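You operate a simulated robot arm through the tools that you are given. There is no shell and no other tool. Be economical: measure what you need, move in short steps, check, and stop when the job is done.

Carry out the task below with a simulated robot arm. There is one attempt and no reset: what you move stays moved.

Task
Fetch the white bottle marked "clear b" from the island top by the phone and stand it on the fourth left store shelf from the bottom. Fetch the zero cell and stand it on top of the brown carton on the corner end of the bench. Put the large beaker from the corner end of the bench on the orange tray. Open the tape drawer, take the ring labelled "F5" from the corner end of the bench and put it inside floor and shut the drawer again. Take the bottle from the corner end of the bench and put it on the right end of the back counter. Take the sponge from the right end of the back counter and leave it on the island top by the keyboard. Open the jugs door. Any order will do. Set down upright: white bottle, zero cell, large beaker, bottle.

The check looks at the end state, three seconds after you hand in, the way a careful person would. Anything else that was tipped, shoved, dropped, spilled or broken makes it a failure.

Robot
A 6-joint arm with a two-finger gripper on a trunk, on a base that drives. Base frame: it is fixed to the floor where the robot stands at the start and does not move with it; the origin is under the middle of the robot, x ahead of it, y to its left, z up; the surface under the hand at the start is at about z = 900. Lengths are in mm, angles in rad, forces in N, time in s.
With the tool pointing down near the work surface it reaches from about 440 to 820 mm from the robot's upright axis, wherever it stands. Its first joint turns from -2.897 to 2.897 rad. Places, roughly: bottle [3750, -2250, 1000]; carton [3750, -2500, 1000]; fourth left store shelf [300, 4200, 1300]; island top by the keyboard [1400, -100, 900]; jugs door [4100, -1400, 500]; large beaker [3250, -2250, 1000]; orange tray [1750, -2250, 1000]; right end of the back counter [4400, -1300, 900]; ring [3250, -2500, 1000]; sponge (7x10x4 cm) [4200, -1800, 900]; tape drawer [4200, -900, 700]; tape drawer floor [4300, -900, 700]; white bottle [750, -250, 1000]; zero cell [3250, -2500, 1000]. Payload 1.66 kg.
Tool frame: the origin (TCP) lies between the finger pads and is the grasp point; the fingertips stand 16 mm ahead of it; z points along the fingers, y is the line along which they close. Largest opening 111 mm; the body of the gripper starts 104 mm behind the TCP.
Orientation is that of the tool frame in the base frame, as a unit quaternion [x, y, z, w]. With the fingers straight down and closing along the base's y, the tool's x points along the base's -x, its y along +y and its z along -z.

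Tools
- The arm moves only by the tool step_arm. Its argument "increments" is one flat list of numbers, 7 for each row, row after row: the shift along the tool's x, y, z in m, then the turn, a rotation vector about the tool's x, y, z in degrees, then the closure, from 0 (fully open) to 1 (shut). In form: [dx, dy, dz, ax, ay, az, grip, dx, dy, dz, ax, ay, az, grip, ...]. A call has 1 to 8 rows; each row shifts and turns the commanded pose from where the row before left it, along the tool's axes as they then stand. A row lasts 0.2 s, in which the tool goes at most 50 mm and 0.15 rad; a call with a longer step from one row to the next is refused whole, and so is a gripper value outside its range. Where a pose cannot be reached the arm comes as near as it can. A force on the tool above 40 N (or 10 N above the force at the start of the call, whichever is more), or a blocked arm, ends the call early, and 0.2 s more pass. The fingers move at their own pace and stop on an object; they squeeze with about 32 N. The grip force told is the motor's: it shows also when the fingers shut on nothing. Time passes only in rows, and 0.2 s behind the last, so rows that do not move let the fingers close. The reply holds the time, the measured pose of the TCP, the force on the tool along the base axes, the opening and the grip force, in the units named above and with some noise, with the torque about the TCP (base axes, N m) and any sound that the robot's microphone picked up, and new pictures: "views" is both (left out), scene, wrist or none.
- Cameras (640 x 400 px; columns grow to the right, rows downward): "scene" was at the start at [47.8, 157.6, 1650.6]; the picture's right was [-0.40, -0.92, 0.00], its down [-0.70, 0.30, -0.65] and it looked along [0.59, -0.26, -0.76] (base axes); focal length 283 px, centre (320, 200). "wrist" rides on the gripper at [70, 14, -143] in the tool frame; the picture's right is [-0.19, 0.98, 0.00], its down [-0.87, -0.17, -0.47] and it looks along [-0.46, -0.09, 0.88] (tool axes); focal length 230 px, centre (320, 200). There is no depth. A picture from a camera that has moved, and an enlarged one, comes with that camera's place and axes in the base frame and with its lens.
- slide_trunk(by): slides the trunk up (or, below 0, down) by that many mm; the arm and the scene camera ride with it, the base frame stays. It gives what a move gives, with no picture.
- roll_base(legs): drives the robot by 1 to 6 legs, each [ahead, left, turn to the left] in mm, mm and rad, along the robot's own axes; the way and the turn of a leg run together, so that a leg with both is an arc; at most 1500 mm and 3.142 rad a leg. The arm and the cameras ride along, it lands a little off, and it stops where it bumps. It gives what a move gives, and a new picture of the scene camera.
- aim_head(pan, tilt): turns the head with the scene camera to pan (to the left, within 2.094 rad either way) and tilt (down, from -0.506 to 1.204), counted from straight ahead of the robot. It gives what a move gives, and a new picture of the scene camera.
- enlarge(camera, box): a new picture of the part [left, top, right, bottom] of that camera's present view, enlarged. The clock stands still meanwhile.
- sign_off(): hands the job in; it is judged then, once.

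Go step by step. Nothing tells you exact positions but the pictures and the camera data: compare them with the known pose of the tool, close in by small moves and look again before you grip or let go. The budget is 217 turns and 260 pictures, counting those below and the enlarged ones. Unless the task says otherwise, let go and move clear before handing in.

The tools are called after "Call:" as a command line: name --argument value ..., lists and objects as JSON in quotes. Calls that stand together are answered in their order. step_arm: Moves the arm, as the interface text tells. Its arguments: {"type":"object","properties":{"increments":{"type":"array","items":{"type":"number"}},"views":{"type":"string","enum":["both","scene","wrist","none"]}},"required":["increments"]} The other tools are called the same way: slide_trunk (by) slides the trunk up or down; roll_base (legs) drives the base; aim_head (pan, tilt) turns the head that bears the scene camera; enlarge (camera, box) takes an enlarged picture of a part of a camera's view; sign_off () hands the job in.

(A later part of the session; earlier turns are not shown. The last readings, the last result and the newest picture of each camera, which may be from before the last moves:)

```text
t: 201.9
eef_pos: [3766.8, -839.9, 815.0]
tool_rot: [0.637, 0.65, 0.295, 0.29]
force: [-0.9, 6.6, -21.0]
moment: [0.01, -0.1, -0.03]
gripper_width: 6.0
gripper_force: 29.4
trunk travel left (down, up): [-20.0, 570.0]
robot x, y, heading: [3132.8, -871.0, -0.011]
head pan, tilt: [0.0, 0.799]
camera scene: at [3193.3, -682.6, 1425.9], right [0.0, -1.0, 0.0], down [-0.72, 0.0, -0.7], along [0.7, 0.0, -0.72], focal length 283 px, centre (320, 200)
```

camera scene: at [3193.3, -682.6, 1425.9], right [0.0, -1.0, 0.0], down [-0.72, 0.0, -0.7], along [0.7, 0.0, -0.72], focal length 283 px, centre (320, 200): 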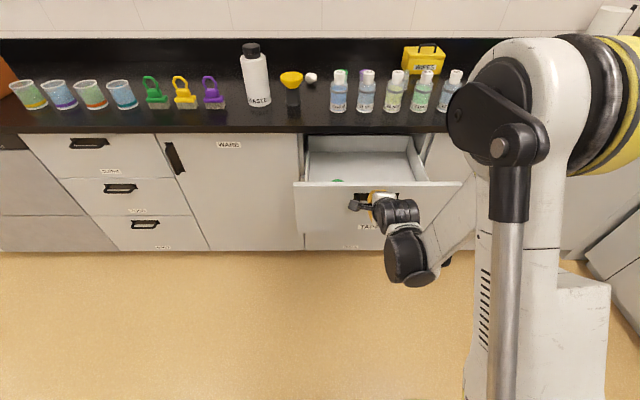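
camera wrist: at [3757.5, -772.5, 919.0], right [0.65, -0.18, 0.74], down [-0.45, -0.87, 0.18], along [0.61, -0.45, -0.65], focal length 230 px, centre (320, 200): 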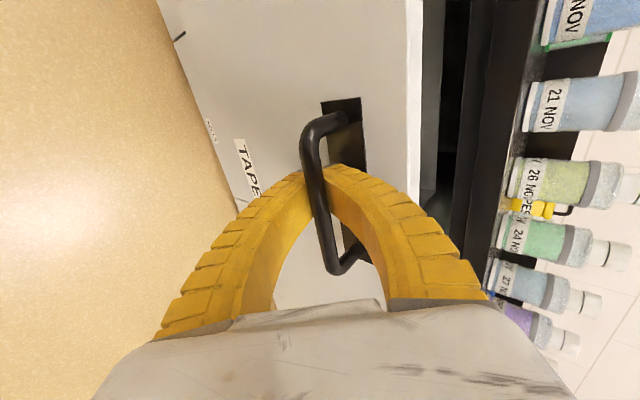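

Open by ≈285 mm. I release, retreat along the tool axis, raise the trunk and look into the drawer.

Call:
step_arm --increments '[0, 0, 0, 0, 0, 0, 0.74, 0, 0, 0, 0, 0, 0, 0.74, 0, 0, -0.04, 0, 0, 0, 0.74, 0, 0, -0.045, 0, 0, 0, 0.5, 0, 0, -0.045, 0, 0, 0, 0.2]' --views "none"

Call:
slide_trunk --by 230

Call:
aim_head --pan -0.1 --tilt 0.9

```text
t: 203.1
eef_pos: [3670.1, -841.3, 902.0]
tool_rot: [0.637, 0.649, 0.296, 0.291]
force: [-0.2, 0.9, 0.3]
moment: [-0.02, -0.01, 0.01]
gripper_width: 89.8
gripper_force: 0.5
trunk travel left (down, up): [-20.0, 570.0]
robot x, y, heading: [3129.4, -873.4, -0.006]
head pan, tilt: [0.0, 0.799]
```

```text
t: 205.5
eef_pos: [3670.1, -842.9, 1131.1]
tool_rot: [0.637, 0.65, 0.296, 0.291]
force: [1.0, -0.6, 0.2]
moment: [0.03, 0.01, -0.04]
gripper_width: 89.8
gripper_force: 0.8
trunk travel left (down, up): [-250.0, 340.0]
robot x, y, heading: [3136.9, -868.2, -0.001]
head pan, tilt: [0.0, 0.799]
```

```text
t: 206.2
eef_pos: [3670.9, -842.0, 1132.5]
tool_rot: [0.638, 0.649, 0.296, 0.291]
force: [0.3, 0.8, -0.3]
moment: [0.01, -0.01, -0.01]
gripper_width: 89.8
gripper_force: 1.0
trunk travel left (down, up): [-250.0, 340.0]
robot x, y, heading: [3136.3, -870.1, -0.011]
head pan, tilt: [-0.099, 0.901]
camera scene: at [3185.9, -690.6, 1648.2], right [-0.1, -0.99, 0.0], down [-0.78, 0.08, -0.62], along [0.62, -0.06, -0.78], focal length 283 px, centre (320, 200)
```

scene: 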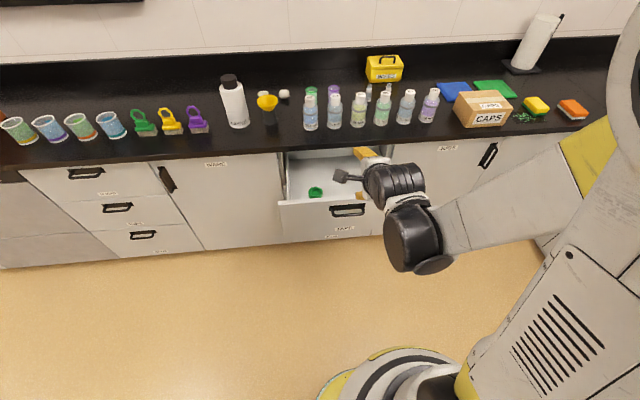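

The drawer holds one green roll at front left; there's room beside it. Now I return the tool to straight down and the usual yaw, and back off.

Call:
step_arm --increments '[0, 0, 0, 8.2, 0, 0, 0, 0, 0, 0, 8.2, 0, 0, 0, 0, 0, 0, 8.2, 0, 0, 0, 0, 0, 0, 8.2, 0, 0, 0, 0, 0, 0, 8.2, 0, 0, 0, 0, 0, 0, 8, 0, 0, 0]' --views "none"

Call:
step_arm --increments '[0, 0, 0, 0, 0, -8, 0, 0, 0, 0, 0, 0, -8, 0, 0, 0, 0, 0, 0, -8, 0, 0, 0, 0, 0, 0, -8, 0, 0, 0, 0, 0, 0, -8, 0, 0, 0, 0, 0, 0, -8, 0, 0, 0, 0, 0, 0, -8, 0, 0, 0, 0, 0, 0, -8, 0]' --views "none"

Call:
step_arm --increments '[0, 0, 0, 0, 0, -8, 0, 0, 0, 0, 0, 0, -8, 0, 0, 0, 0, 0, 0, -8, 0, 0, 0, 0, 0, 0, -2, 0]' --views "none"

Call:
roll_base --legs '[[-100, 0, 0], [0, 0, -1.565]]'

```text
t: 207.6
eef_pos: [3671.0, -841.6, 1129.4]
tool_rot: [0.7, 0.714, -0.001, -0.002]
force: [-0.2, 0.3, 0.3]
moment: [-0.02, 0.0, 0.03]
gripper_width: 110.9
gripper_force: 0.1
trunk travel left (down, up): [-250.0, 340.0]
robot x, y, heading: [3134.1, -871.3, -0.003]
head pan, tilt: [-0.099, 0.901]
```

```text
t: 209.4
eef_pos: [3669.6, -842.6, 1130.4]
tool_rot: [0.214, 0.977, 0.0, 0.0]
force: [0.6, -0.4, 0.6]
moment: [0.01, 0.0, 0.01]
gripper_width: 110.9
gripper_force: 0.1
trunk travel left (down, up): [-250.0, 340.0]
robot x, y, heading: [3132.2, -872.6, -0.007]
head pan, tilt: [-0.099, 0.901]
```

```text
t: 210.4
eef_pos: [3670.7, -842.7, 1131.5]
tool_rot: [-0.01, 1.0, 0.0, 0.001]
force: [-0.1, 0.4, 0.2]
moment: [0.03, 0.01, 0.0]
gripper_width: 110.8
gripper_force: 0.0
trunk travel left (down, up): [-250.0, 340.0]
robot x, y, heading: [3131.3, -869.2, -0.002]
head pan, tilt: [-0.099, 0.901]
```

```text
t: 215.3
eef_pos: [3079.0, -1407.4, 1131.1]
tool_rot: [0.689, 0.724, 0.0, 0.001]
force: [-0.3, -1.1, 0.1]
moment: [0.0, -0.04, 0.01]
gripper_width: 111.0
gripper_force: 0.0
trunk travel left (down, up): [-250.0, 340.0]
robot x, y, heading: [3031.5, -873.4, -1.546]
head pan, tilt: [-0.099, 0.901]
camera scene: at [3213.5, -923.0, 1648.2], right [-1.0, 0.07, 0.0], down [0.06, 0.78, -0.62], along [-0.05, -0.62, -0.78], focal length 283 px, centre (320, 200)
```

scene: 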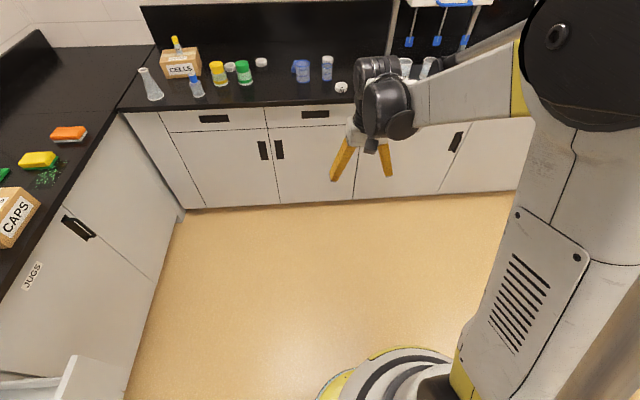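

I drive to the bench for the F5 ring.

Call:
roll_base --legs '[[600, 310, -0.02], [370, 0, 0]]'

Call:
step_arm --increments '[0, 0, 0.035, 0, 0, 0, 0, 0, 0, 0.035, 0, 0, 0, 0]' --views "wrist"

```text
t: 221.0
eef_pos: [3416.8, -2366.0, 1131.7]
tool_rot: [0.692, 0.722, 0.001, 0.0]
force: [-0.3, -0.1, -0.6]
moment: [0.01, 0.01, -0.02]
gripper_width: 110.8
gripper_force: 0.1
trunk travel left (down, up): [-250.0, 340.0]
robot x, y, heading: [3375.9, -1829.1, -1.555]
head pan, tilt: [-0.099, 0.901]
camera scene: at [3554.2, -1882.4, 1648.2], right [-1.0, 0.08, 0.0], down [0.06, 0.78, -0.62], along [-0.05, -0.62, -0.78], focal length 283 px, centre (320, 200)
```

scene: 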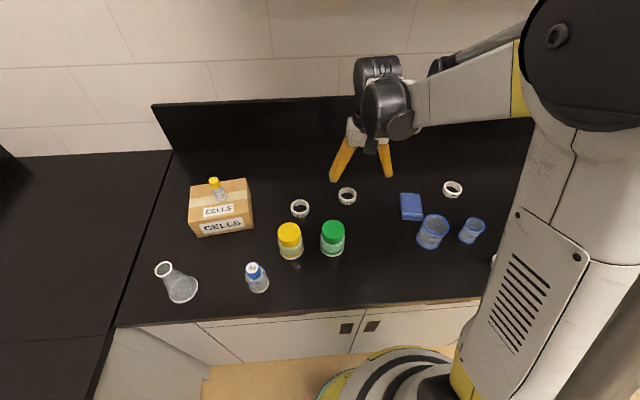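

```text
t: 221.6
eef_pos: [3417.9, -2364.8, 1062.1]
tool_rot: [0.691, 0.723, 0.0, 0.0]
force: [-0.7, 0.0, -0.2]
moment: [0.01, 0.02, 0.01]
gripper_width: 111.1
gripper_force: 0.1
trunk travel left (down, up): [-250.0, 340.0]
robot x, y, heading: [3375.0, -1827.3, -1.547]
head pan, tilt: [-0.099, 0.901]
camera wrist: at [3427.8, -2294.0, 1205.2], right [0.99, -0.15, 0.0], down [-0.13, -0.87, 0.47], along [-0.07, -0.47, -0.88], focal length 230 px, centre (320, 200)
```

wrist: 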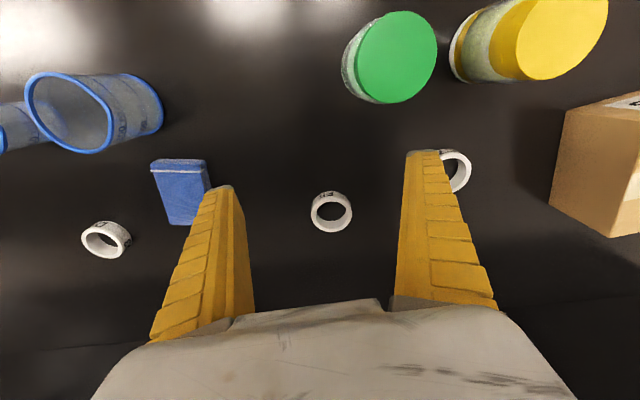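

F5 is at about (3419,-2474). I move over it and check.

Call:
step_arm --increments '[-0.037, -0.0013, 0, 0, 0, 0, 0, -0.037, -0.0013, 0, 0, 0, 0, 0, -0.035, -0.0013, 0.02, 0, 0, 0, 0, 0, 0, 0.04, 0, 0, 0, 0]' --views "wrist"

```text
t: 222.6
eef_pos: [3417.1, -2474.0, 1002.4]
tool_rot: [0.691, 0.723, -0.001, 0.0]
force: [0.2, 0.0, 0.2]
moment: [0.02, -0.06, 0.0]
gripper_width: 110.5
gripper_force: 0.1
trunk travel left (down, up): [-250.0, 340.0]
robot x, y, heading: [3375.0, -1827.1, -1.547]
head pan, tilt: [-0.099, 0.901]
camera wrist: at [3426.9, -2402.7, 1145.3], right [0.99, -0.15, 0.0], down [-0.13, -0.87, 0.47], along [-0.07, -0.47, -0.88], focal length 230 px, centre (320, 200)
```

wrist: 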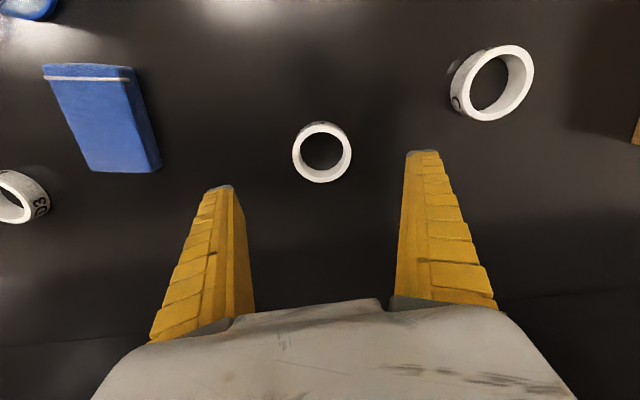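

Centred. Descend and grip the ring.

Call:
step_arm --increments '[0.003, 0.002, 0.04, 0, 0, 0, 0.2, 0, 0, 0.035, 0, 0, 0, 0.2, 0, 0, 0.009, 0, 0, 0, 0.2, 0, 0, 0, 0, 0, 0, 1, 0, 0, 0, 0, 0, 0, 1]' --views "wrist"

```text
t: 223.8
eef_pos: [3419.1, -2469.6, 917.3]
tool_rot: [0.692, 0.722, 0.0, 0.001]
force: [0.4, 1.1, 0.2]
moment: [-0.02, 0.0, 0.03]
gripper_width: 53.1
gripper_force: 32.3
trunk travel left (down, up): [-250.0, 340.0]
robot x, y, heading: [3373.9, -1826.6, -1.557]
head pan, tilt: [-0.099, 0.901]
camera wrist: at [3428.0, -2399.6, 1060.4], right [0.99, -0.15, 0.0], down [-0.13, -0.87, 0.47], along [-0.07, -0.47, -0.88], focal length 230 px, centre (320, 200)
```

wrist: 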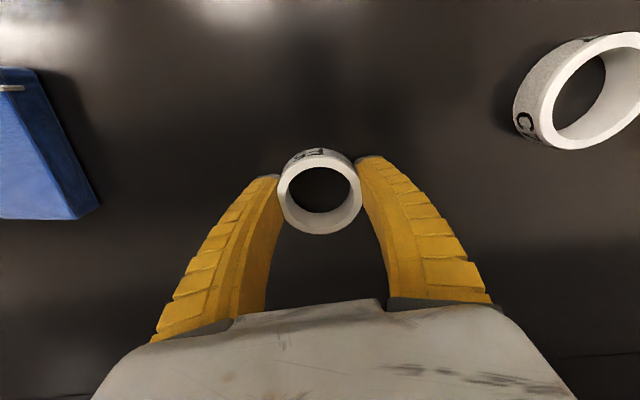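

Gripped. Lift, pull forward, and back away, then face the drawer.

Call:
step_arm --increments '[0, 0, -0.04, 0, 0, 0, 1, 0, 0, -0.045, 0, 0, 0, 1, 0, 0, -0.045, 0, 0, 0, 1, 0.045, 0, 0, 0, 0, 0, 1, 0.045, 0, 0, 0, 0, 0, 1, 0.01, 0, -0.045, 0, 0, 0, 1, 0, 0, -0.045, 0, 0, 0, 1]' --views "wrist"

Call:
roll_base --legs '[[-500, 0, 0], [-460, -270, 0], [0, 0, 1.555]]'

Call:
aim_head --pan -0.2 --tilt 0.85

```text
t: 225.4
eef_pos: [3415.0, -2371.1, 1137.1]
tool_rot: [0.692, 0.722, 0.0, 0.0]
force: [-0.3, -0.4, -0.7]
moment: [-0.02, -0.04, 0.05]
gripper_width: 52.8
gripper_force: 32.1
trunk travel left (down, up): [-250.0, 340.0]
robot x, y, heading: [3374.6, -1825.1, -1.551]
head pan, tilt: [-0.099, 0.901]
camera wrist: at [3424.4, -2300.4, 1279.9], right [0.99, -0.15, 0.0], down [-0.13, -0.87, 0.47], along [-0.07, -0.47, -0.88], focal length 230 px, centre (320, 200)
```

wrist: 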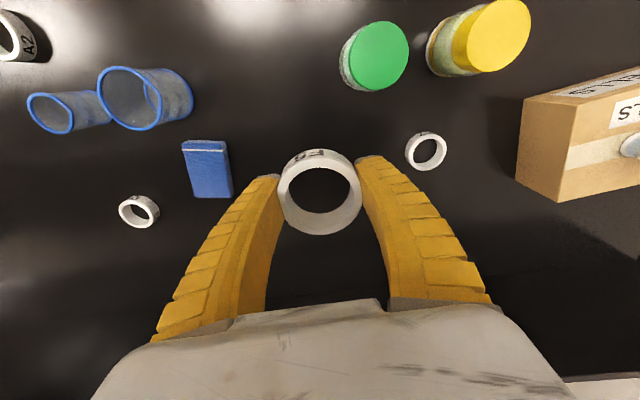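

```text
t: 234.9
eef_pos: [3634.2, -819.9, 1136.0]
tool_rot: [-0.021, 1.0, 0.0, 0.0]
force: [-0.7, 0.5, 0.3]
moment: [0.0, 0.0, -0.01]
gripper_width: 50.7
gripper_force: 32.1
trunk travel left (down, up): [-250.0, 340.0]
robot x, y, heading: [3091.1, -861.5, 0.018]
head pan, tilt: [-0.099, 0.901]
camera scene: at [3139.6, -678.3, 1648.2], right [-0.08, -1.0, 0.0], down [-0.78, 0.06, -0.62], along [0.62, -0.05, -0.78], focal length 283 px, centre (320, 200)
```

scene: 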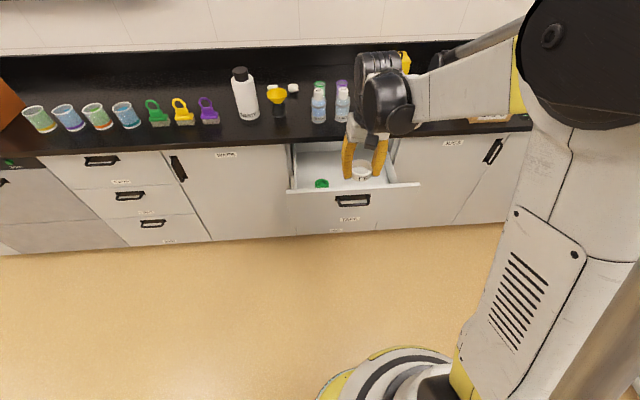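

```text
t: 235.6
eef_pos: [3635.4, -819.4, 1137.1]
tool_rot: [-0.022, 1.0, 0.0, 0.001]
force: [0.3, 0.2, -0.3]
moment: [-0.03, -0.04, 0.0]
gripper_width: 50.8
gripper_force: 31.9
trunk travel left (down, up): [-250.0, 340.0]
robot x, y, heading: [3093.3, -861.9, 0.021]
head pan, tilt: [-0.201, 0.85]
camera scene: at [3141.3, -686.4, 1652.1], right [-0.18, -0.98, 0.0], down [-0.74, 0.13, -0.66], along [0.65, -0.12, -0.75], focal length 283 px, centre (320, 200)
```

scene: 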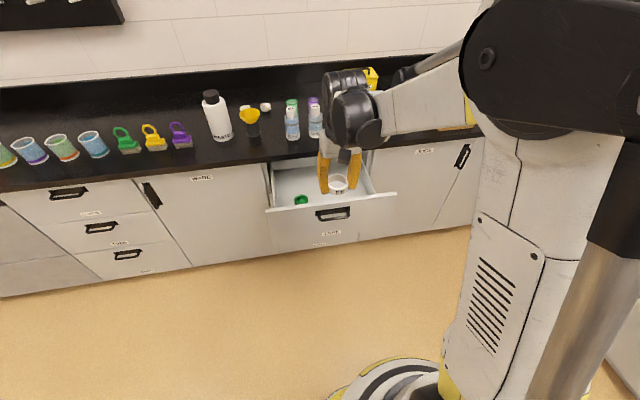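

The drawer interior is visible, green roll near (3955,-755). I aim for (3930,-900): drive forward, then lower.

Call:
roll_base --legs '[[290, -70, -0.02]]'

Call:
slide_trunk --by -230

Call:
step_arm --increments '[0, 0, 0.01, 0, 0, 0, 1]' --views "both"

```text
t: 237.7
eef_pos: [3938.6, -894.8, 1135.7]
tool_rot: [-0.013, 1.0, 0.0, -0.001]
force: [0.3, -0.2, -0.7]
moment: [0.03, 0.0, 0.0]
gripper_width: 51.1
gripper_force: 31.7
trunk travel left (down, up): [-250.0, 340.0]
robot x, y, heading: [3395.6, -923.1, 0.006]
head pan, tilt: [-0.201, 0.85]
camera scene: at [3447.8, -753.8, 1652.1], right [-0.19, -0.98, 0.0], down [-0.74, 0.15, -0.66], along [0.65, -0.13, -0.75], focal length 283 px, centre (320, 200)
```

scene: 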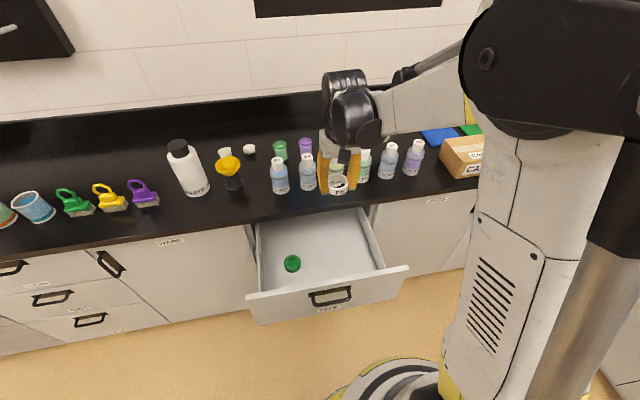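

```text
t: 240.1
eef_pos: [3937.5, -893.6, 906.9]
tool_rot: [-0.015, 1.0, -0.001, 0.0]
force: [0.9, -0.2, -0.3]
moment: [0.0, 0.01, 0.0]
gripper_width: 50.8
gripper_force: 32.3
trunk travel left (down, up): [-20.0, 570.0]
robot x, y, heading: [3396.3, -923.5, 0.007]
head pan, tilt: [-0.201, 0.85]
```

```text
t: 240.5
eef_pos: [3937.8, -895.2, 896.2]
tool_rot: [-0.014, 1.0, 0.0, 0.0]
force: [-0.2, -0.1, -0.3]
moment: [-0.01, -0.02, 0.0]
gripper_width: 50.7
gripper_force: 32.1
trunk travel left (down, up): [-20.0, 570.0]
robot x, y, heading: [3398.3, -926.3, 0.006]
head pan, tilt: [-0.201, 0.85]
camera scene: at [3446.8, -753.6, 1422.1], right [-0.19, -0.98, 0.0], down [-0.74, 0.15, -0.66], along [0.65, -0.13, -0.75], focal length 283 px, centre (320, 200)
camera wrist: at [3868.0, -883.0, 1039.2], right [0.16, 0.99, 0.0], down [0.87, -0.14, 0.47], along [0.47, -0.08, -0.88], focal length 230 px, centre (320, 200)
```

scene: 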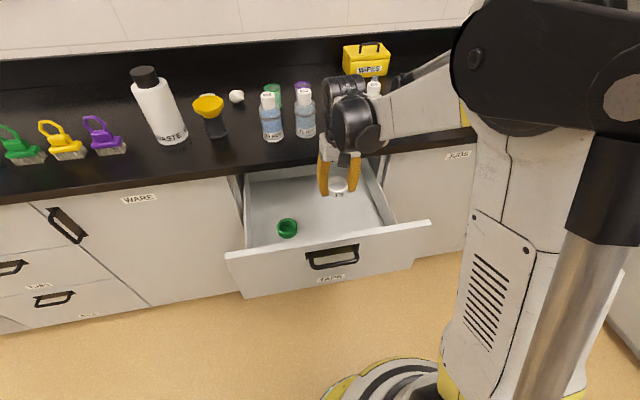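
wrist: 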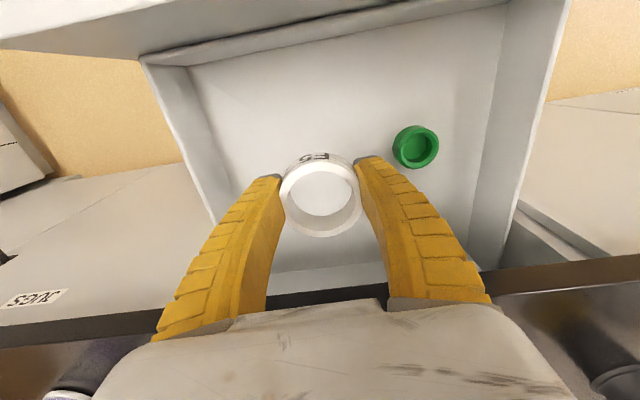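

Good clearance all around. I lower into the drawer.

Call:
step_arm --increments '[0, 0, 0.04, 0, 0, 0, 1, 0, 0, 0.04, 0, 0, 0, 1, 0, 0, 0.03, 0, 0, 0, 1]' --views "both"

```text
t: 241.3
eef_pos: [3938.7, -896.9, 788.9]
tool_rot: [-0.013, 1.0, 0.001, 0.0]
force: [0.6, -0.3, -0.8]
moment: [-0.02, 0.0, -0.02]
gripper_width: 50.6
gripper_force: 31.9
trunk travel left (down, up): [-20.0, 570.0]
robot x, y, heading: [3393.3, -924.9, 0.005]
head pan, tilt: [-0.201, 0.85]
camera scene: at [3447.0, -753.6, 1422.1], right [-0.19, -0.98, 0.0], down [-0.74, 0.15, -0.66], along [0.65, -0.13, -0.75], focal length 283 px, centre (320, 200)
camera wrist: at [3867.7, -885.3, 931.4], right [0.16, 0.99, 0.0], down [0.87, -0.14, 0.47], along [0.47, -0.08, -0.88], focal length 230 px, centre (320, 200)
```

scene: 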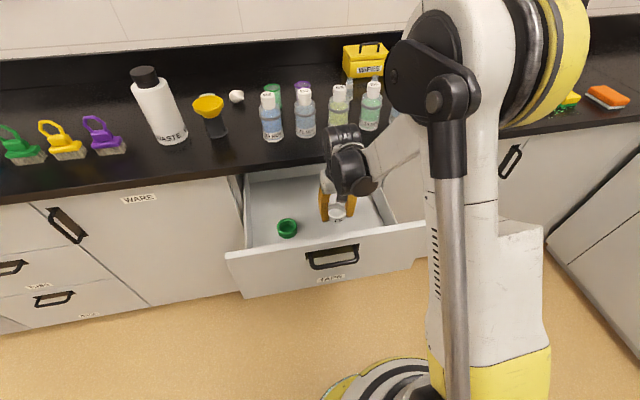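
wrist: 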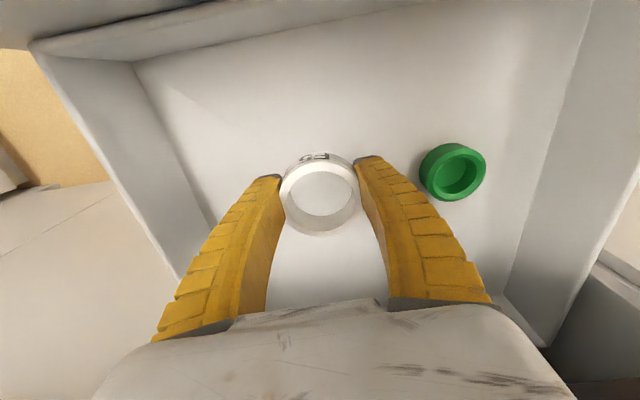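

Continue carefully to the drawer floor.

Call:
step_arm --increments '[0, 0, 0.015, 0, 0, 0, 1, 0, 0, 0.01, 0, 0, 0, 1]' --views "none"

Call:
step_arm --increments '[0, 0, 0.005, 0, 0, 0, 1, 0, 0, 0.005, 0, 0, 0, 1]' --views "wrist"

```text
t: 241.9
eef_pos: [3937.9, -897.0, 762.9]
tool_rot: [-0.014, 1.0, 0.0, 0.0]
force: [-0.5, -1.2, -0.4]
moment: [0.01, 0.01, 0.02]
gripper_width: 50.7
gripper_force: 31.8
trunk travel left (down, up): [-20.0, 570.0]
robot x, y, heading: [3393.1, -926.1, 0.006]
head pan, tilt: [-0.201, 0.85]
```

```text
t: 242.5
eef_pos: [3936.8, -896.7, 752.7]
tool_rot: [-0.014, 1.0, 0.001, -0.001]
force: [0.6, 1.0, -0.4]
moment: [0.01, -0.03, 0.01]
gripper_width: 50.9
gripper_force: 31.9
trunk travel left (down, up): [-20.0, 570.0]
robot x, y, heading: [3396.6, -929.3, 0.006]
head pan, tilt: [-0.201, 0.85]
camera wrist: at [3866.0, -883.7, 895.3], right [0.16, 0.99, 0.0], down [0.87, -0.14, 0.47], along [0.47, -0.08, -0.88], focal length 230 px, centre (320, 200)
```

wrist: 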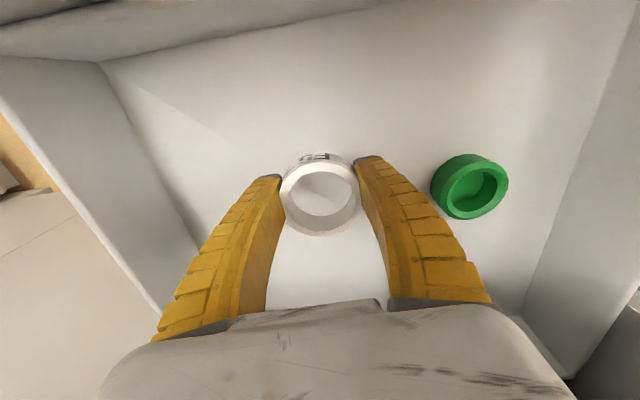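

The floor should be near z≈708; about 25 mm more, in small steps.

Call:
step_arm --increments '[0, 0, 0.006, 0, 0, 0, 1, 0, 0, 0.006, 0, 0, 0, 1]' --views "none"

Call:
step_arm --increments '[0, 0, 0.004, 0, 0, 0, 1, 0, 0, 0.004, 0, 0, 0, 1]' --views "none"

Call:
step_arm --increments '[0, 0, 0.003, 0, 0, 0, 1]' --views "wrist"

```text
t: 243.1
eef_pos: [3936.8, -895.2, 740.3]
tool_rot: [-0.014, 1.0, 0.0, 0.0]
force: [-0.1, -0.1, -0.2]
moment: [0.01, 0.03, 0.02]
gripper_width: 50.5
gripper_force: 32.2
trunk travel left (down, up): [-20.0, 570.0]
robot x, y, heading: [3392.4, -924.8, 0.005]
head pan, tilt: [-0.201, 0.85]
```

```text
t: 243.7
eef_pos: [3938.0, -894.5, 732.2]
tool_rot: [-0.014, 1.0, 0.0, 0.0]
force: [1.4, -0.2, -0.7]
moment: [0.02, -0.02, 0.0]
gripper_width: 50.7
gripper_force: 31.5
trunk travel left (down, up): [-20.0, 570.0]
robot x, y, heading: [3394.3, -923.5, 0.008]
head pan, tilt: [-0.201, 0.85]
```

```text
t: 244.1
eef_pos: [3940.2, -894.7, 729.3]
tool_rot: [-0.014, 1.0, 0.001, 0.001]
force: [0.6, -0.2, -1.1]
moment: [-0.02, 0.04, -0.03]
gripper_width: 50.5
gripper_force: 32.0
trunk travel left (down, up): [-20.0, 570.0]
robot x, y, heading: [3392.7, -929.3, 0.01]
head pan, tilt: [-0.201, 0.85]
camera wrist: at [3868.4, -883.3, 871.7], right [0.16, 0.99, 0.0], down [0.87, -0.14, 0.47], along [0.47, -0.08, -0.88], focal length 230 px, centre (320, 200)
```

wrist: 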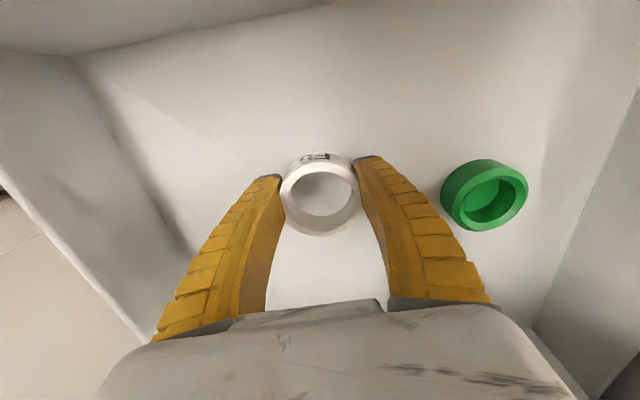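

Call:
step_arm --increments '[0, 0, 0.003, 0, 0, 0, 1, 0, 0, 0.002, 0, 0, 0, 1]' --views "none"

Call:
step_arm --increments '[0, 0, 0.003, 0, 0, 0, 1]' --views "none"

Call:
step_arm --increments '[0, 0, 0.003, 0, 0, 0, 1]' --views "none"

```text
t: 244.7
eef_pos: [3939.4, -893.6, 723.1]
tool_rot: [-0.014, 1.0, 0.0, 0.0]
force: [-0.4, -0.4, -0.1]
moment: [-0.04, 0.0, 0.06]
gripper_width: 50.6
gripper_force: 31.5
trunk travel left (down, up): [-20.0, 570.0]
robot x, y, heading: [3395.0, -925.0, 0.002]
head pan, tilt: [-0.201, 0.85]
```

```text
t: 245.1
eef_pos: [3938.9, -894.3, 720.6]
tool_rot: [-0.014, 1.0, 0.0, 0.0]
force: [-0.1, 0.4, 0.0]
moment: [0.0, -0.01, -0.01]
gripper_width: 50.9
gripper_force: 31.8
trunk travel left (down, up): [-20.0, 570.0]
robot x, y, heading: [3394.2, -930.0, 0.004]
head pan, tilt: [-0.201, 0.85]
```

```text
t: 245.5
eef_pos: [3937.9, -893.7, 717.8]
tool_rot: [-0.014, 1.0, 0.0, 0.0]
force: [-0.4, -0.5, -0.1]
moment: [0.02, 0.01, 0.02]
gripper_width: 51.0
gripper_force: 31.6
trunk travel left (down, up): [-20.0, 570.0]
robot x, y, heading: [3392.8, -928.7, 0.009]
head pan, tilt: [-0.201, 0.85]
```

The floor hasn't been reached yet; I keep stepping down.

Call:
step_arm --increments '[0, 0, 0.003, 0, 0, 0, 1]' --views "none"

Call:
step_arm --increments '[0, 0, 0.003, 0, 0, 0, 1]' --views "none"

Call:
step_arm --increments '[0, 0, 0.003, 0, 0, 0, 1]' --views "wrist"

```text
t: 245.9
eef_pos: [3937.8, -893.1, 715.0]
tool_rot: [-0.015, 1.0, 0.001, 0.0]
force: [-0.3, -0.5, -1.0]
moment: [-0.01, 0.02, 0.0]
gripper_width: 50.7
gripper_force: 31.3
trunk travel left (down, up): [-20.0, 570.0]
robot x, y, heading: [3393.3, -927.2, 0.008]
head pan, tilt: [-0.201, 0.85]
```

```text
t: 246.3
eef_pos: [3937.9, -894.7, 710.9]
tool_rot: [-0.014, 1.0, 0.0, 0.0]
force: [-0.4, 0.1, -0.7]
moment: [0.0, -0.02, 0.0]
gripper_width: 50.5
gripper_force: 31.7
trunk travel left (down, up): [-20.0, 570.0]
robot x, y, heading: [3394.6, -926.1, 0.007]
head pan, tilt: [-0.201, 0.85]
```

```text
t: 246.7
eef_pos: [3938.0, -894.7, 707.8]
tool_rot: [-0.014, 1.0, 0.0, 0.0]
force: [-0.1, -0.6, -0.1]
moment: [-0.02, 0.02, 0.02]
gripper_width: 50.4
gripper_force: 31.7
trunk travel left (down, up): [-20.0, 570.0]
robot x, y, heading: [3395.3, -930.5, 0.001]
head pan, tilt: [-0.201, 0.85]
camera wrist: at [3867.1, -882.7, 851.0], right [0.16, 0.99, 0.0], down [0.87, -0.14, 0.47], along [0.47, -0.08, -0.88], focal length 230 px, centre (320, 200)
```

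wrist: 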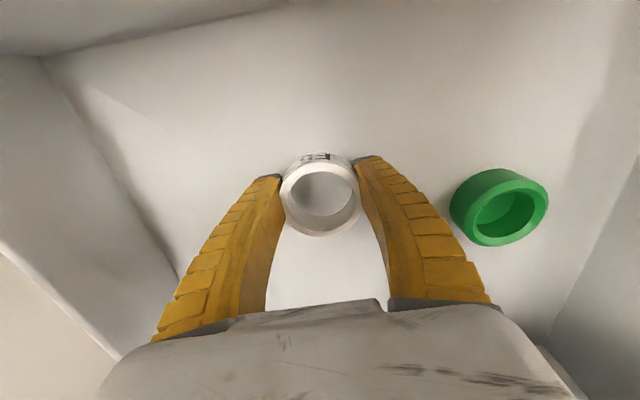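

Still no contact; continue down.

Call:
step_arm --increments '[0, 0, 0.004, 0, 0, 0, 1]' --views "none"

Call:
step_arm --increments '[0, 0, 0.004, 0, 0, 0, 1]' --views "none"

Call:
step_arm --increments '[0, 0, 0.004, 0, 0, 0, 1]' --views "wrist"

```text
t: 247.1
eef_pos: [3936.9, -895.9, 706.2]
tool_rot: [-0.013, 1.0, 0.0, 0.0]
force: [0.5, -0.3, -1.1]
moment: [0.03, -0.03, -0.01]
gripper_width: 50.3
gripper_force: 32.3
trunk travel left (down, up): [-20.0, 570.0]
robot x, y, heading: [3394.1, -924.7, 0.004]
head pan, tilt: [-0.201, 0.85]
```

```text
t: 247.5
eef_pos: [3937.9, -895.0, 699.8]
tool_rot: [-0.014, 1.0, -0.001, 0.0]
force: [-0.3, 0.3, -0.2]
moment: [-0.03, 0.02, 0.03]
gripper_width: 50.7
gripper_force: 32.2
trunk travel left (down, up): [-20.0, 570.0]
robot x, y, heading: [3393.5, -927.2, 0.005]
head pan, tilt: [-0.201, 0.85]
```

```text
t: 247.9
eef_pos: [3938.5, -895.7, 696.7]
tool_rot: [-0.015, 1.0, 0.0, 0.001]
force: [-0.4, -0.8, 0.2]
moment: [-0.01, 0.0, 0.0]
gripper_width: 50.5
gripper_force: 32.3
trunk travel left (down, up): [-20.0, 570.0]
robot x, y, heading: [3393.8, -925.5, 0.004]
head pan, tilt: [-0.201, 0.85]
camera wrist: at [3866.9, -882.9, 840.0], right [0.16, 0.99, 0.0], down [0.87, -0.14, 0.47], along [0.47, -0.08, -0.88], focal length 230 px, centre (320, 200)
```

wrist: 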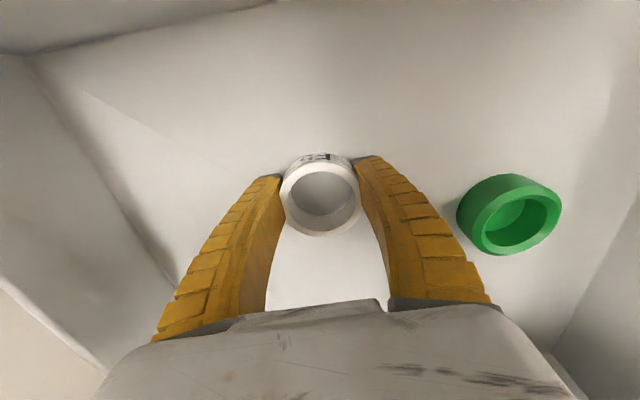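

Call:
step_arm --increments '[0, 0, 0.004, 0, 0, 0, 1]' --views "none"

Call:
step_arm --increments '[0, 0, 0.004, 0, 0, 0, 1]' --views "none"

Call:
step_arm --increments '[0, 0, 0.004, 0, 0, 0, 1]' --views "both"

```text
t: 248.3
eef_pos: [3937.8, -895.4, 693.3]
tool_rot: [-0.014, 1.0, 0.0, 0.0]
force: [-0.3, 0.3, -0.3]
moment: [0.01, -0.01, 0.0]
gripper_width: 50.8
gripper_force: 32.3
trunk travel left (down, up): [-20.0, 570.0]
robot x, y, heading: [3394.0, -925.6, 0.008]
head pan, tilt: [-0.201, 0.85]
```

```text
t: 248.7
eef_pos: [3936.7, -895.1, 688.8]
tool_rot: [-0.014, 1.0, 0.001, 0.0]
force: [-0.6, -0.4, -0.1]
moment: [-0.01, 0.03, 0.03]
gripper_width: 50.9
gripper_force: 32.2
trunk travel left (down, up): [-20.0, 570.0]
robot x, y, heading: [3395.2, -927.2, 0.005]
head pan, tilt: [-0.201, 0.85]
```

```text
t: 249.1
eef_pos: [3936.4, -894.9, 685.7]
tool_rot: [-0.015, 1.0, 0.0, 0.0]
force: [0.3, -0.6, 21.6]
moment: [-0.02, -0.01, 0.05]
gripper_width: 51.4
gripper_force: 32.4
trunk travel left (down, up): [-20.0, 570.0]
robot x, y, heading: [3395.2, -927.9, 0.006]
head pan, tilt: [-0.201, 0.85]
camera scene: at [3445.4, -753.8, 1422.5], right [-0.19, -0.98, 0.0], down [-0.74, 0.15, -0.66], along [0.65, -0.13, -0.75], focal length 283 px, centre (320, 200)
camera wrist: at [3865.4, -882.8, 829.1], right [0.16, 0.99, 0.0], down [0.87, -0.14, 0.47], along [0.47, -0.08, -0.88], focal length 230 px, centre (320, 200)
```

scene: 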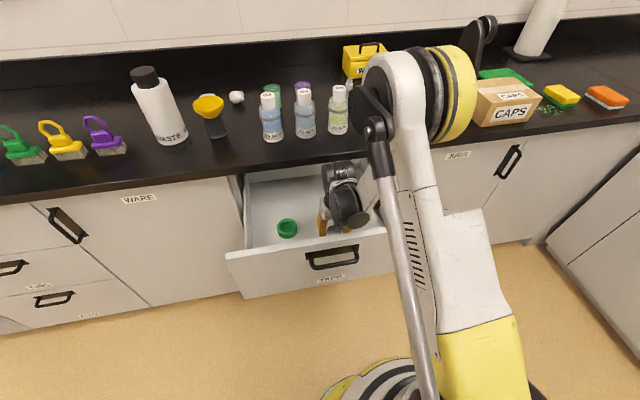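
wrist: 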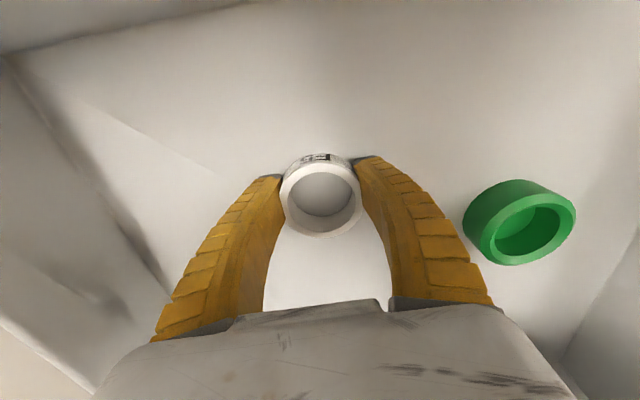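

Contact with the floor. I ease up 1 mm, open moderately, and lift straight up.

Call:
step_arm --increments '[0, 0, -0.001, 0, 0, 0, 1, 0, 0, 0, 0, 0, 0, 0.35, 0, 0, 0, 0, 0, 0, 0.35, 0, 0, -0.04, 0, 0, 0, 0.35, 0, 0, -0.05, 0, 0, 0, 0.35, 0, 0, -0.05, 0, 0, 0, 0.35, 0, 0, -0.05, 0, 0, 0, 0.35, 0, 0, -0.05, 0, 0, 0, 0.35]' --views "wrist"

```text
t: 250.9
eef_pos: [3934.6, -891.6, 926.3]
tool_rot: [-0.014, 1.0, 0.0, 0.0]
force: [-0.2, 0.0, 0.2]
moment: [0.01, 0.02, 0.03]
gripper_width: 73.8
gripper_force: 1.2
trunk travel left (down, up): [-20.0, 570.0]
robot x, y, heading: [3394.2, -928.6, 0.009]
head pan, tilt: [-0.201, 0.85]
camera wrist: at [3863.6, -879.7, 1068.2], right [0.16, 0.99, 0.0], down [0.87, -0.14, 0.47], along [0.47, -0.08, -0.88], focal length 230 px, centre (320, 200)
```

wrist: 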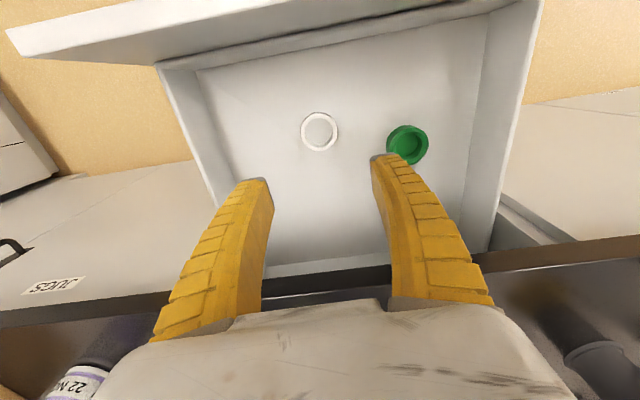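

The F5 ring lies flat in the drawer. I back off, close the fingers, lower in front of the drawer and push it shut.

Call:
roll_base --legs '[[-270, 0, 0]]'

Call:
step_arm --increments '[0, 0.03, 0, 0, 0, 0, 1, 0, 0.005, 0.035, 0, 0, 0, 1, 0, 0, 0.045, 0, 0, 0, 1, 0, 0, 0.034, 0, 0, 0, 1]' --views "both"

```text
t: 252.8
eef_pos: [3662.4, -890.5, 924.4]
tool_rot: [-0.017, 1.0, 0.0, -0.001]
force: [-0.4, -0.2, -0.1]
moment: [0.01, 0.02, -0.03]
gripper_width: 73.9
gripper_force: 0.7
trunk travel left (down, up): [-20.0, 570.0]
robot x, y, heading: [3122.0, -930.9, 0.015]
head pan, tilt: [-0.201, 0.85]
camera scene: at [3172.9, -755.4, 1422.1], right [-0.19, -0.98, 0.0], down [-0.74, 0.14, -0.66], along [0.65, -0.13, -0.75], focal length 283 px, centre (320, 200)
```

scene: 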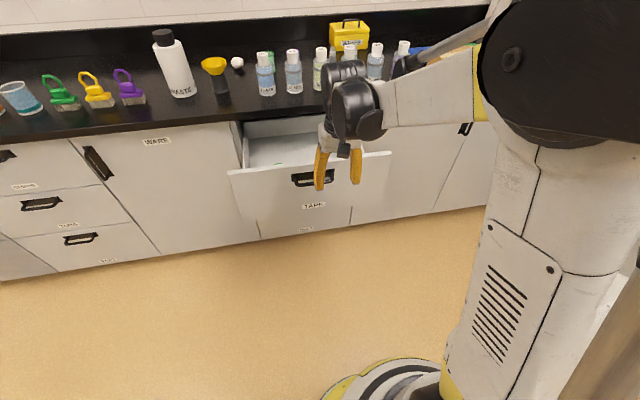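

```text
t: 253.8
eef_pos: [3657.2, -854.6, 809.6]
tool_rot: [-0.017, 1.0, 0.0, 0.0]
force: [0.2, 0.8, 0.3]
moment: [0.01, -0.01, -0.02]
gripper_width: 0.2
gripper_force: 28.6
trunk travel left (down, up): [-20.0, 570.0]
robot x, y, heading: [3121.3, -924.8, 0.013]
head pan, tilt: [-0.201, 0.85]
camera scene: at [3173.2, -755.4, 1422.1], right [-0.19, -0.98, 0.0], down [-0.74, 0.14, -0.66], along [0.65, -0.13, -0.75], focal length 283 px, centre (320, 200)
camera wrist: at [3586.2, -842.9, 953.0], right [0.16, 0.99, 0.0], down [0.87, -0.14, 0.47], along [0.47, -0.07, -0.88], focal length 230 px, centre (320, 200)
```

scene: 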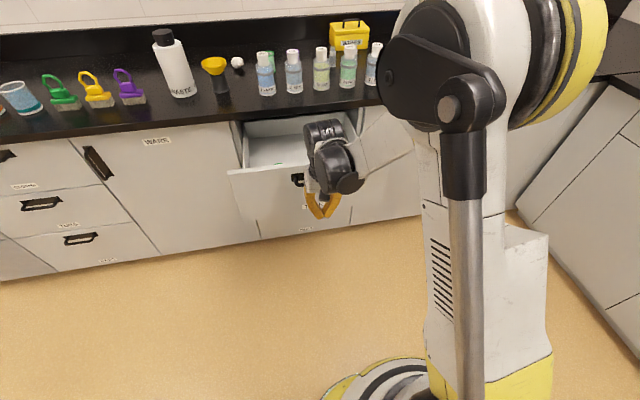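
wrist: 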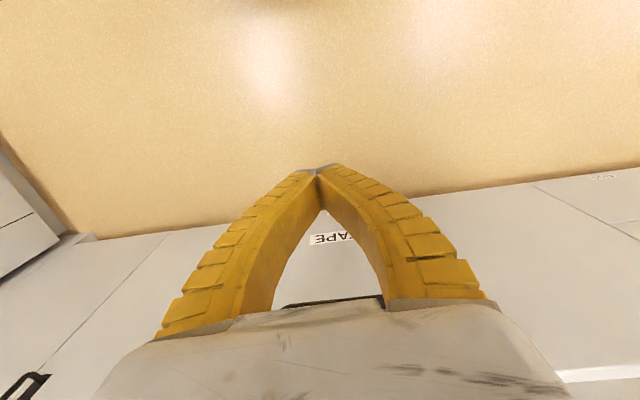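

Positioned. I drive forward in two goes to push the drawer in.

Call:
roll_base --legs '[[230, 0, -0.013]]'

Call:
roll_base --legs '[[100, 0, 0]]'

```text
t: 255.6
eef_pos: [3888.7, -854.9, 810.8]
tool_rot: [-0.013, 1.0, 0.0, 0.0]
force: [-0.5, 0.3, 0.0]
moment: [0.01, -0.01, -0.02]
gripper_width: 0.2
gripper_force: 28.2
trunk travel left (down, up): [-20.0, 570.0]
robot x, y, heading: [3356.8, -930.3, 0.008]
head pan, tilt: [-0.201, 0.85]
camera scene: at [3404.4, -753.8, 1422.1], right [-0.19, -0.98, 0.0], down [-0.74, 0.15, -0.66], along [0.65, -0.13, -0.75], focal length 283 px, centre (320, 200)
```

scene: 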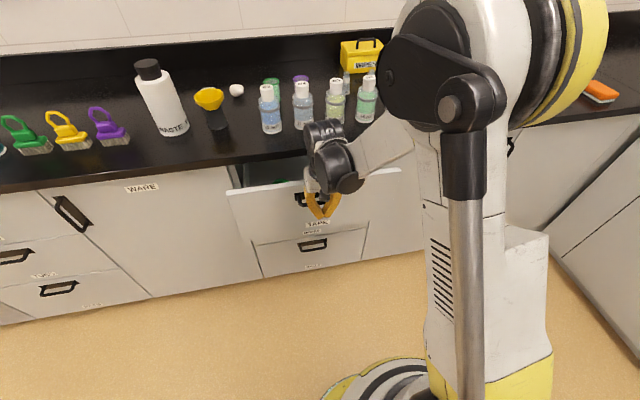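

```text
t: 256.7
eef_pos: [3986.3, -855.8, 811.0]
tool_rot: [-0.013, 1.0, 0.001, 0.0]
force: [-0.3, -0.1, -0.2]
moment: [0.03, -0.01, -0.01]
gripper_width: 0.0
gripper_force: 28.7
trunk travel left (down, up): [-20.0, 570.0]
robot x, y, heading: [3453.8, -926.5, 0.001]
head pan, tilt: [-0.201, 0.85]
camera scene: at [3503.5, -753.4, 1422.1], right [-0.2, -0.98, 0.0], down [-0.74, 0.15, -0.66], along [0.65, -0.13, -0.75], focal length 283 px, centre (320, 200)
```

scene: 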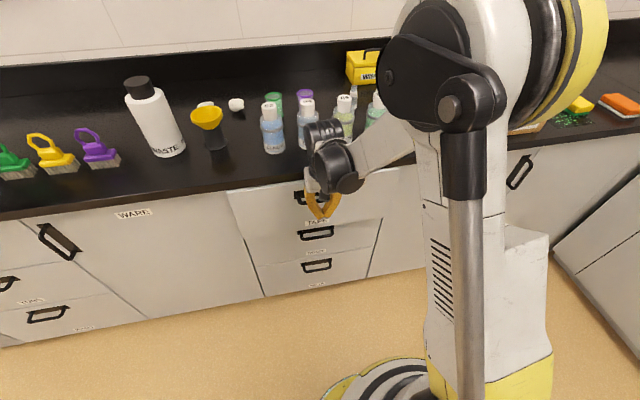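

I finish the push with the arm, watching the force.

Call:
step_arm --increments '[-0.015, 0, 0, 0, 0, 0, 1, -0.015, 0, 0, 0, 0, 0, 1, -0.01, 0, 0, 0, 0, 0, 1]' --views "none"

Call:
step_arm --increments '[-0.005, 0, 0, 0, 0, 0, 1, -0.005, 0, 0, 0, 0, 0, 1]' --views "both"

```text
t: 257.5
eef_pos: [4027.2, -856.4, 810.6]
tool_rot: [-0.013, 1.0, -0.001, 0.0]
force: [0.2, 1.0, 0.2]
moment: [0.0, 0.02, 0.01]
gripper_width: 0.0
gripper_force: 27.7
trunk travel left (down, up): [-20.0, 570.0]
robot x, y, heading: [3448.4, -923.7, 0.006]
head pan, tilt: [-0.201, 0.85]
```

```text
t: 258.2
eef_pos: [4030.7, -854.7, 811.7]
tool_rot: [-0.013, 1.0, 0.0, -0.005]
force: [-9.4, -0.6, -1.8]
moment: [0.05, -0.08, -0.12]
gripper_width: 0.2
gripper_force: 28.3
trunk travel left (down, up): [-20.0, 570.0]
robot x, y, heading: [3452.9, -924.5, 0.006]
head pan, tilt: [-0.201, 0.85]
stopped in row 2: the force on the tool passed its limit at 42 N (the readings are from after the stop); the commanded pose is now the measured one
camera scene: at [3501.5, -753.5, 1422.2], right [-0.2, -0.98, 0.0], down [-0.74, 0.15, -0.66], along [0.65, -0.13, -0.75], focal length 283 px, centre (320, 200)
camera wrist: at [3962.1, -842.9, 954.7], right [0.16, 0.99, 0.0], down [0.87, -0.14, 0.46], along [0.46, -0.08, -0.89], focal length 230 px, centre (320, 200)
```

scene: 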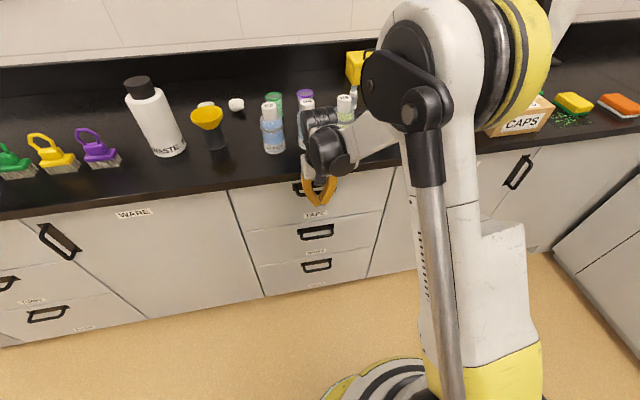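
wrist: 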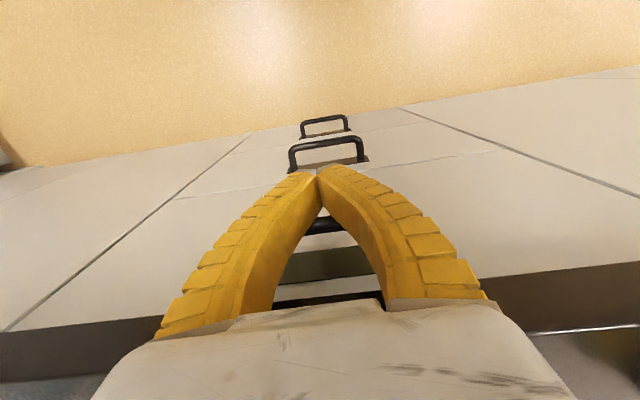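

The drawer stopped at the end. I retract and inspect that it is flush.

Call:
step_arm --increments '[0.03, 0, 0, 0, 0, 0, 1, 0.04, 0, 0, 0, 0, 0, 1, 0.04, 0, 0, 0, 0, 0, 1, 0.03, 0, -0.03, 0, 0, 0, 1, 0, 0, -0.04, 0, 0, 0, 1, 0, 0, -0.04, 0, 0, 0, 1]' --views "none"

Call:
enlarge --camera "scene" --box '[220, 140, 420, 280]'

```text
t: 259.6
eef_pos: [3894.4, -858.6, 924.6]
tool_rot: [-0.013, 1.0, 0.0, -0.003]
force: [0.0, -0.6, 0.5]
moment: [-0.01, 0.01, -0.01]
gripper_width: 0.0
gripper_force: 28.5
trunk travel left (down, up): [-20.0, 570.0]
robot x, y, heading: [3449.6, -923.0, 0.0]
head pan, tilt: [-0.201, 0.85]
```

```text
2.86 times, centred on (320, 210) of scene
camera zoom: at [3502.8, -753.5, 1422.1], right [-0.2, -0.98, 0.0], down [-0.74, 0.15, -0.66], along [0.65, -0.13, -0.75], focal length 809 px, centre (320, 171)
```

zoom: 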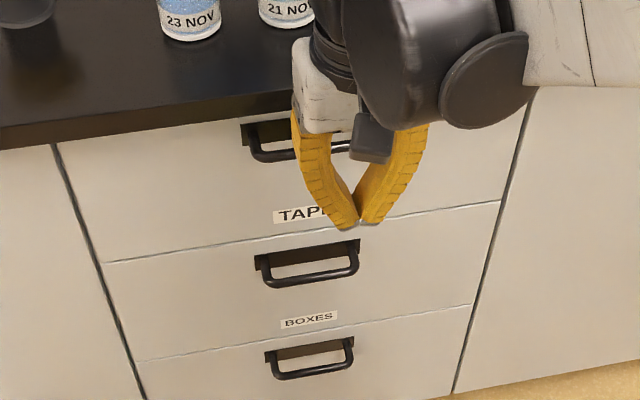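

The TAPE drawer is shut. Next the bottle S4: raise the trunk, back off, turn and drive to the bench.

Call:
slide_trunk --by 230

Call:
roll_base --legs '[[-150, 0, 0], [0, 0, -1.57], [500, 320, 0], [300, 0, 0]]'

Call:
step_arm --increments '[0, 0, 0, 0, 0, 0, 0, 0, 0, 0, 0, 0, 0, 0, 0, 0, 0, 0, 0, 0, 0]' --views "wrist"

```text
t: 262.1
eef_pos: [3895.2, -857.8, 1154.1]
tool_rot: [-0.013, 1.0, 0.0, -0.003]
force: [0.1, -0.5, 0.2]
moment: [0.0, 0.01, 0.0]
gripper_width: 0.0
gripper_force: 28.6
trunk travel left (down, up): [-250.0, 340.0]
robot x, y, heading: [3453.2, -923.1, 0.005]
head pan, tilt: [-0.201, 0.85]
```

```text
t: 271.7
eef_pos: [3773.6, -2142.8, 1154.0]
tool_rot: [0.673, 0.739, 0.003, -0.004]
force: [-0.4, -0.8, 0.6]
moment: [0.04, 0.01, 0.02]
gripper_width: 0.0
gripper_force: 28.5
trunk travel left (down, up): [-250.0, 340.0]
robot x, y, heading: [3674.4, -1704.5, -1.5]
head pan, tilt: [-0.201, 0.85]
camera scene: at [3850.3, -1749.1, 1652.0], right [-0.99, 0.13, 0.0], down [0.1, 0.75, -0.66], along [-0.09, -0.65, -0.75], focal length 283 px, centre (320, 200)
```

scene: 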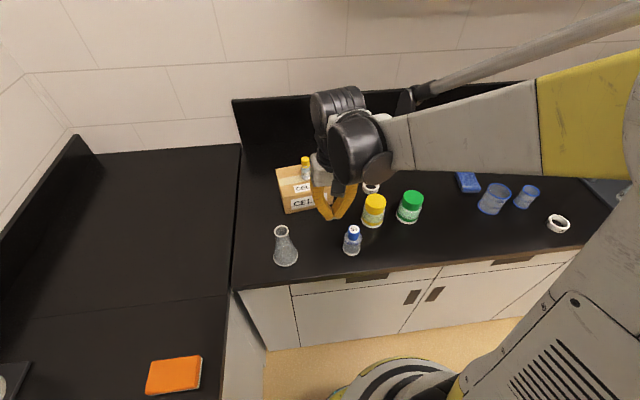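

```text
t: 272.5
eef_pos: [3773.5, -2139.5, 1155.3]
tool_rot: [0.673, 0.74, 0.002, -0.002]
force: [-0.1, 0.1, -0.8]
moment: [-0.04, -0.02, -0.01]
gripper_width: 111.0
gripper_force: 0.0
trunk travel left (down, up): [-250.0, 340.0]
robot x, y, heading: [3672.9, -1701.5, -1.502]
head pan, tilt: [-0.201, 0.85]
camera wrist: at [3780.0, -2071.5, 1297.7], right [1.0, -0.1, 0.0], down [-0.08, -0.88, 0.47], along [-0.05, -0.46, -0.89], focal length 230 px, centre (320, 200)
```

wrist: 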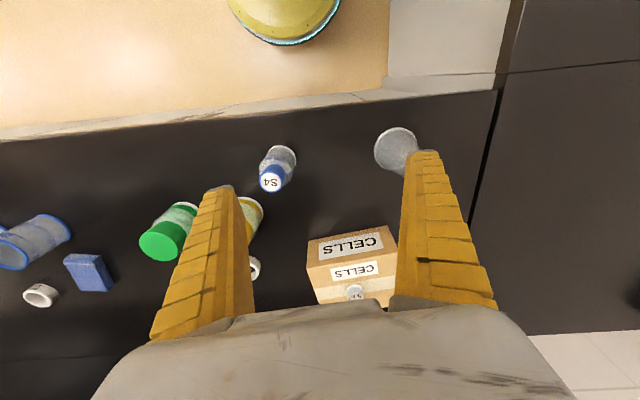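

S4 is at about (3699,-2187). I move above it and check.

Call:
step_arm --increments '[-0.02, -0.04, 0, 0, 0, 0, 0, -0.02, -0.039, 0, 0, 0, 0, 0, 0, 0, 0.045, 0, 0, 0, 0, 0, 0, 0.045, 0, 0, 0, 0]' --views "wrist"

```text
t: 273.5
eef_pos: [3697.7, -2191.1, 1062.9]
tool_rot: [0.673, 0.74, 0.002, -0.003]
force: [-1.0, -0.8, 0.5]
moment: [0.02, 0.0, 0.04]
gripper_width: 110.8
gripper_force: 0.1
trunk travel left (down, up): [-250.0, 340.0]
robot x, y, heading: [3673.5, -1702.7, -1.499]
head pan, tilt: [-0.201, 0.85]
camera wrist: at [3704.4, -2120.6, 1205.9], right [1.0, -0.1, 0.0], down [-0.08, -0.88, 0.47], along [-0.05, -0.46, -0.89], focal length 230 px, centre (320, 200)
```

wrist: 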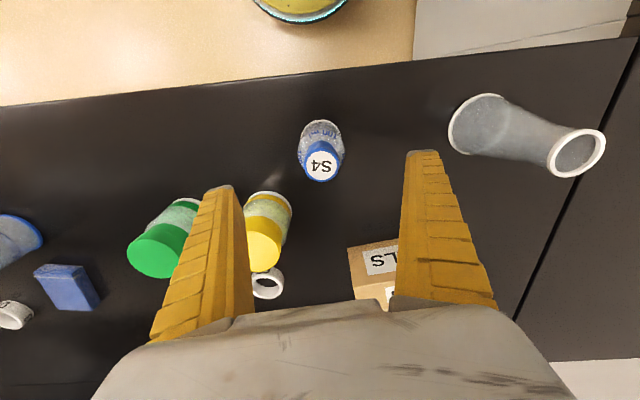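

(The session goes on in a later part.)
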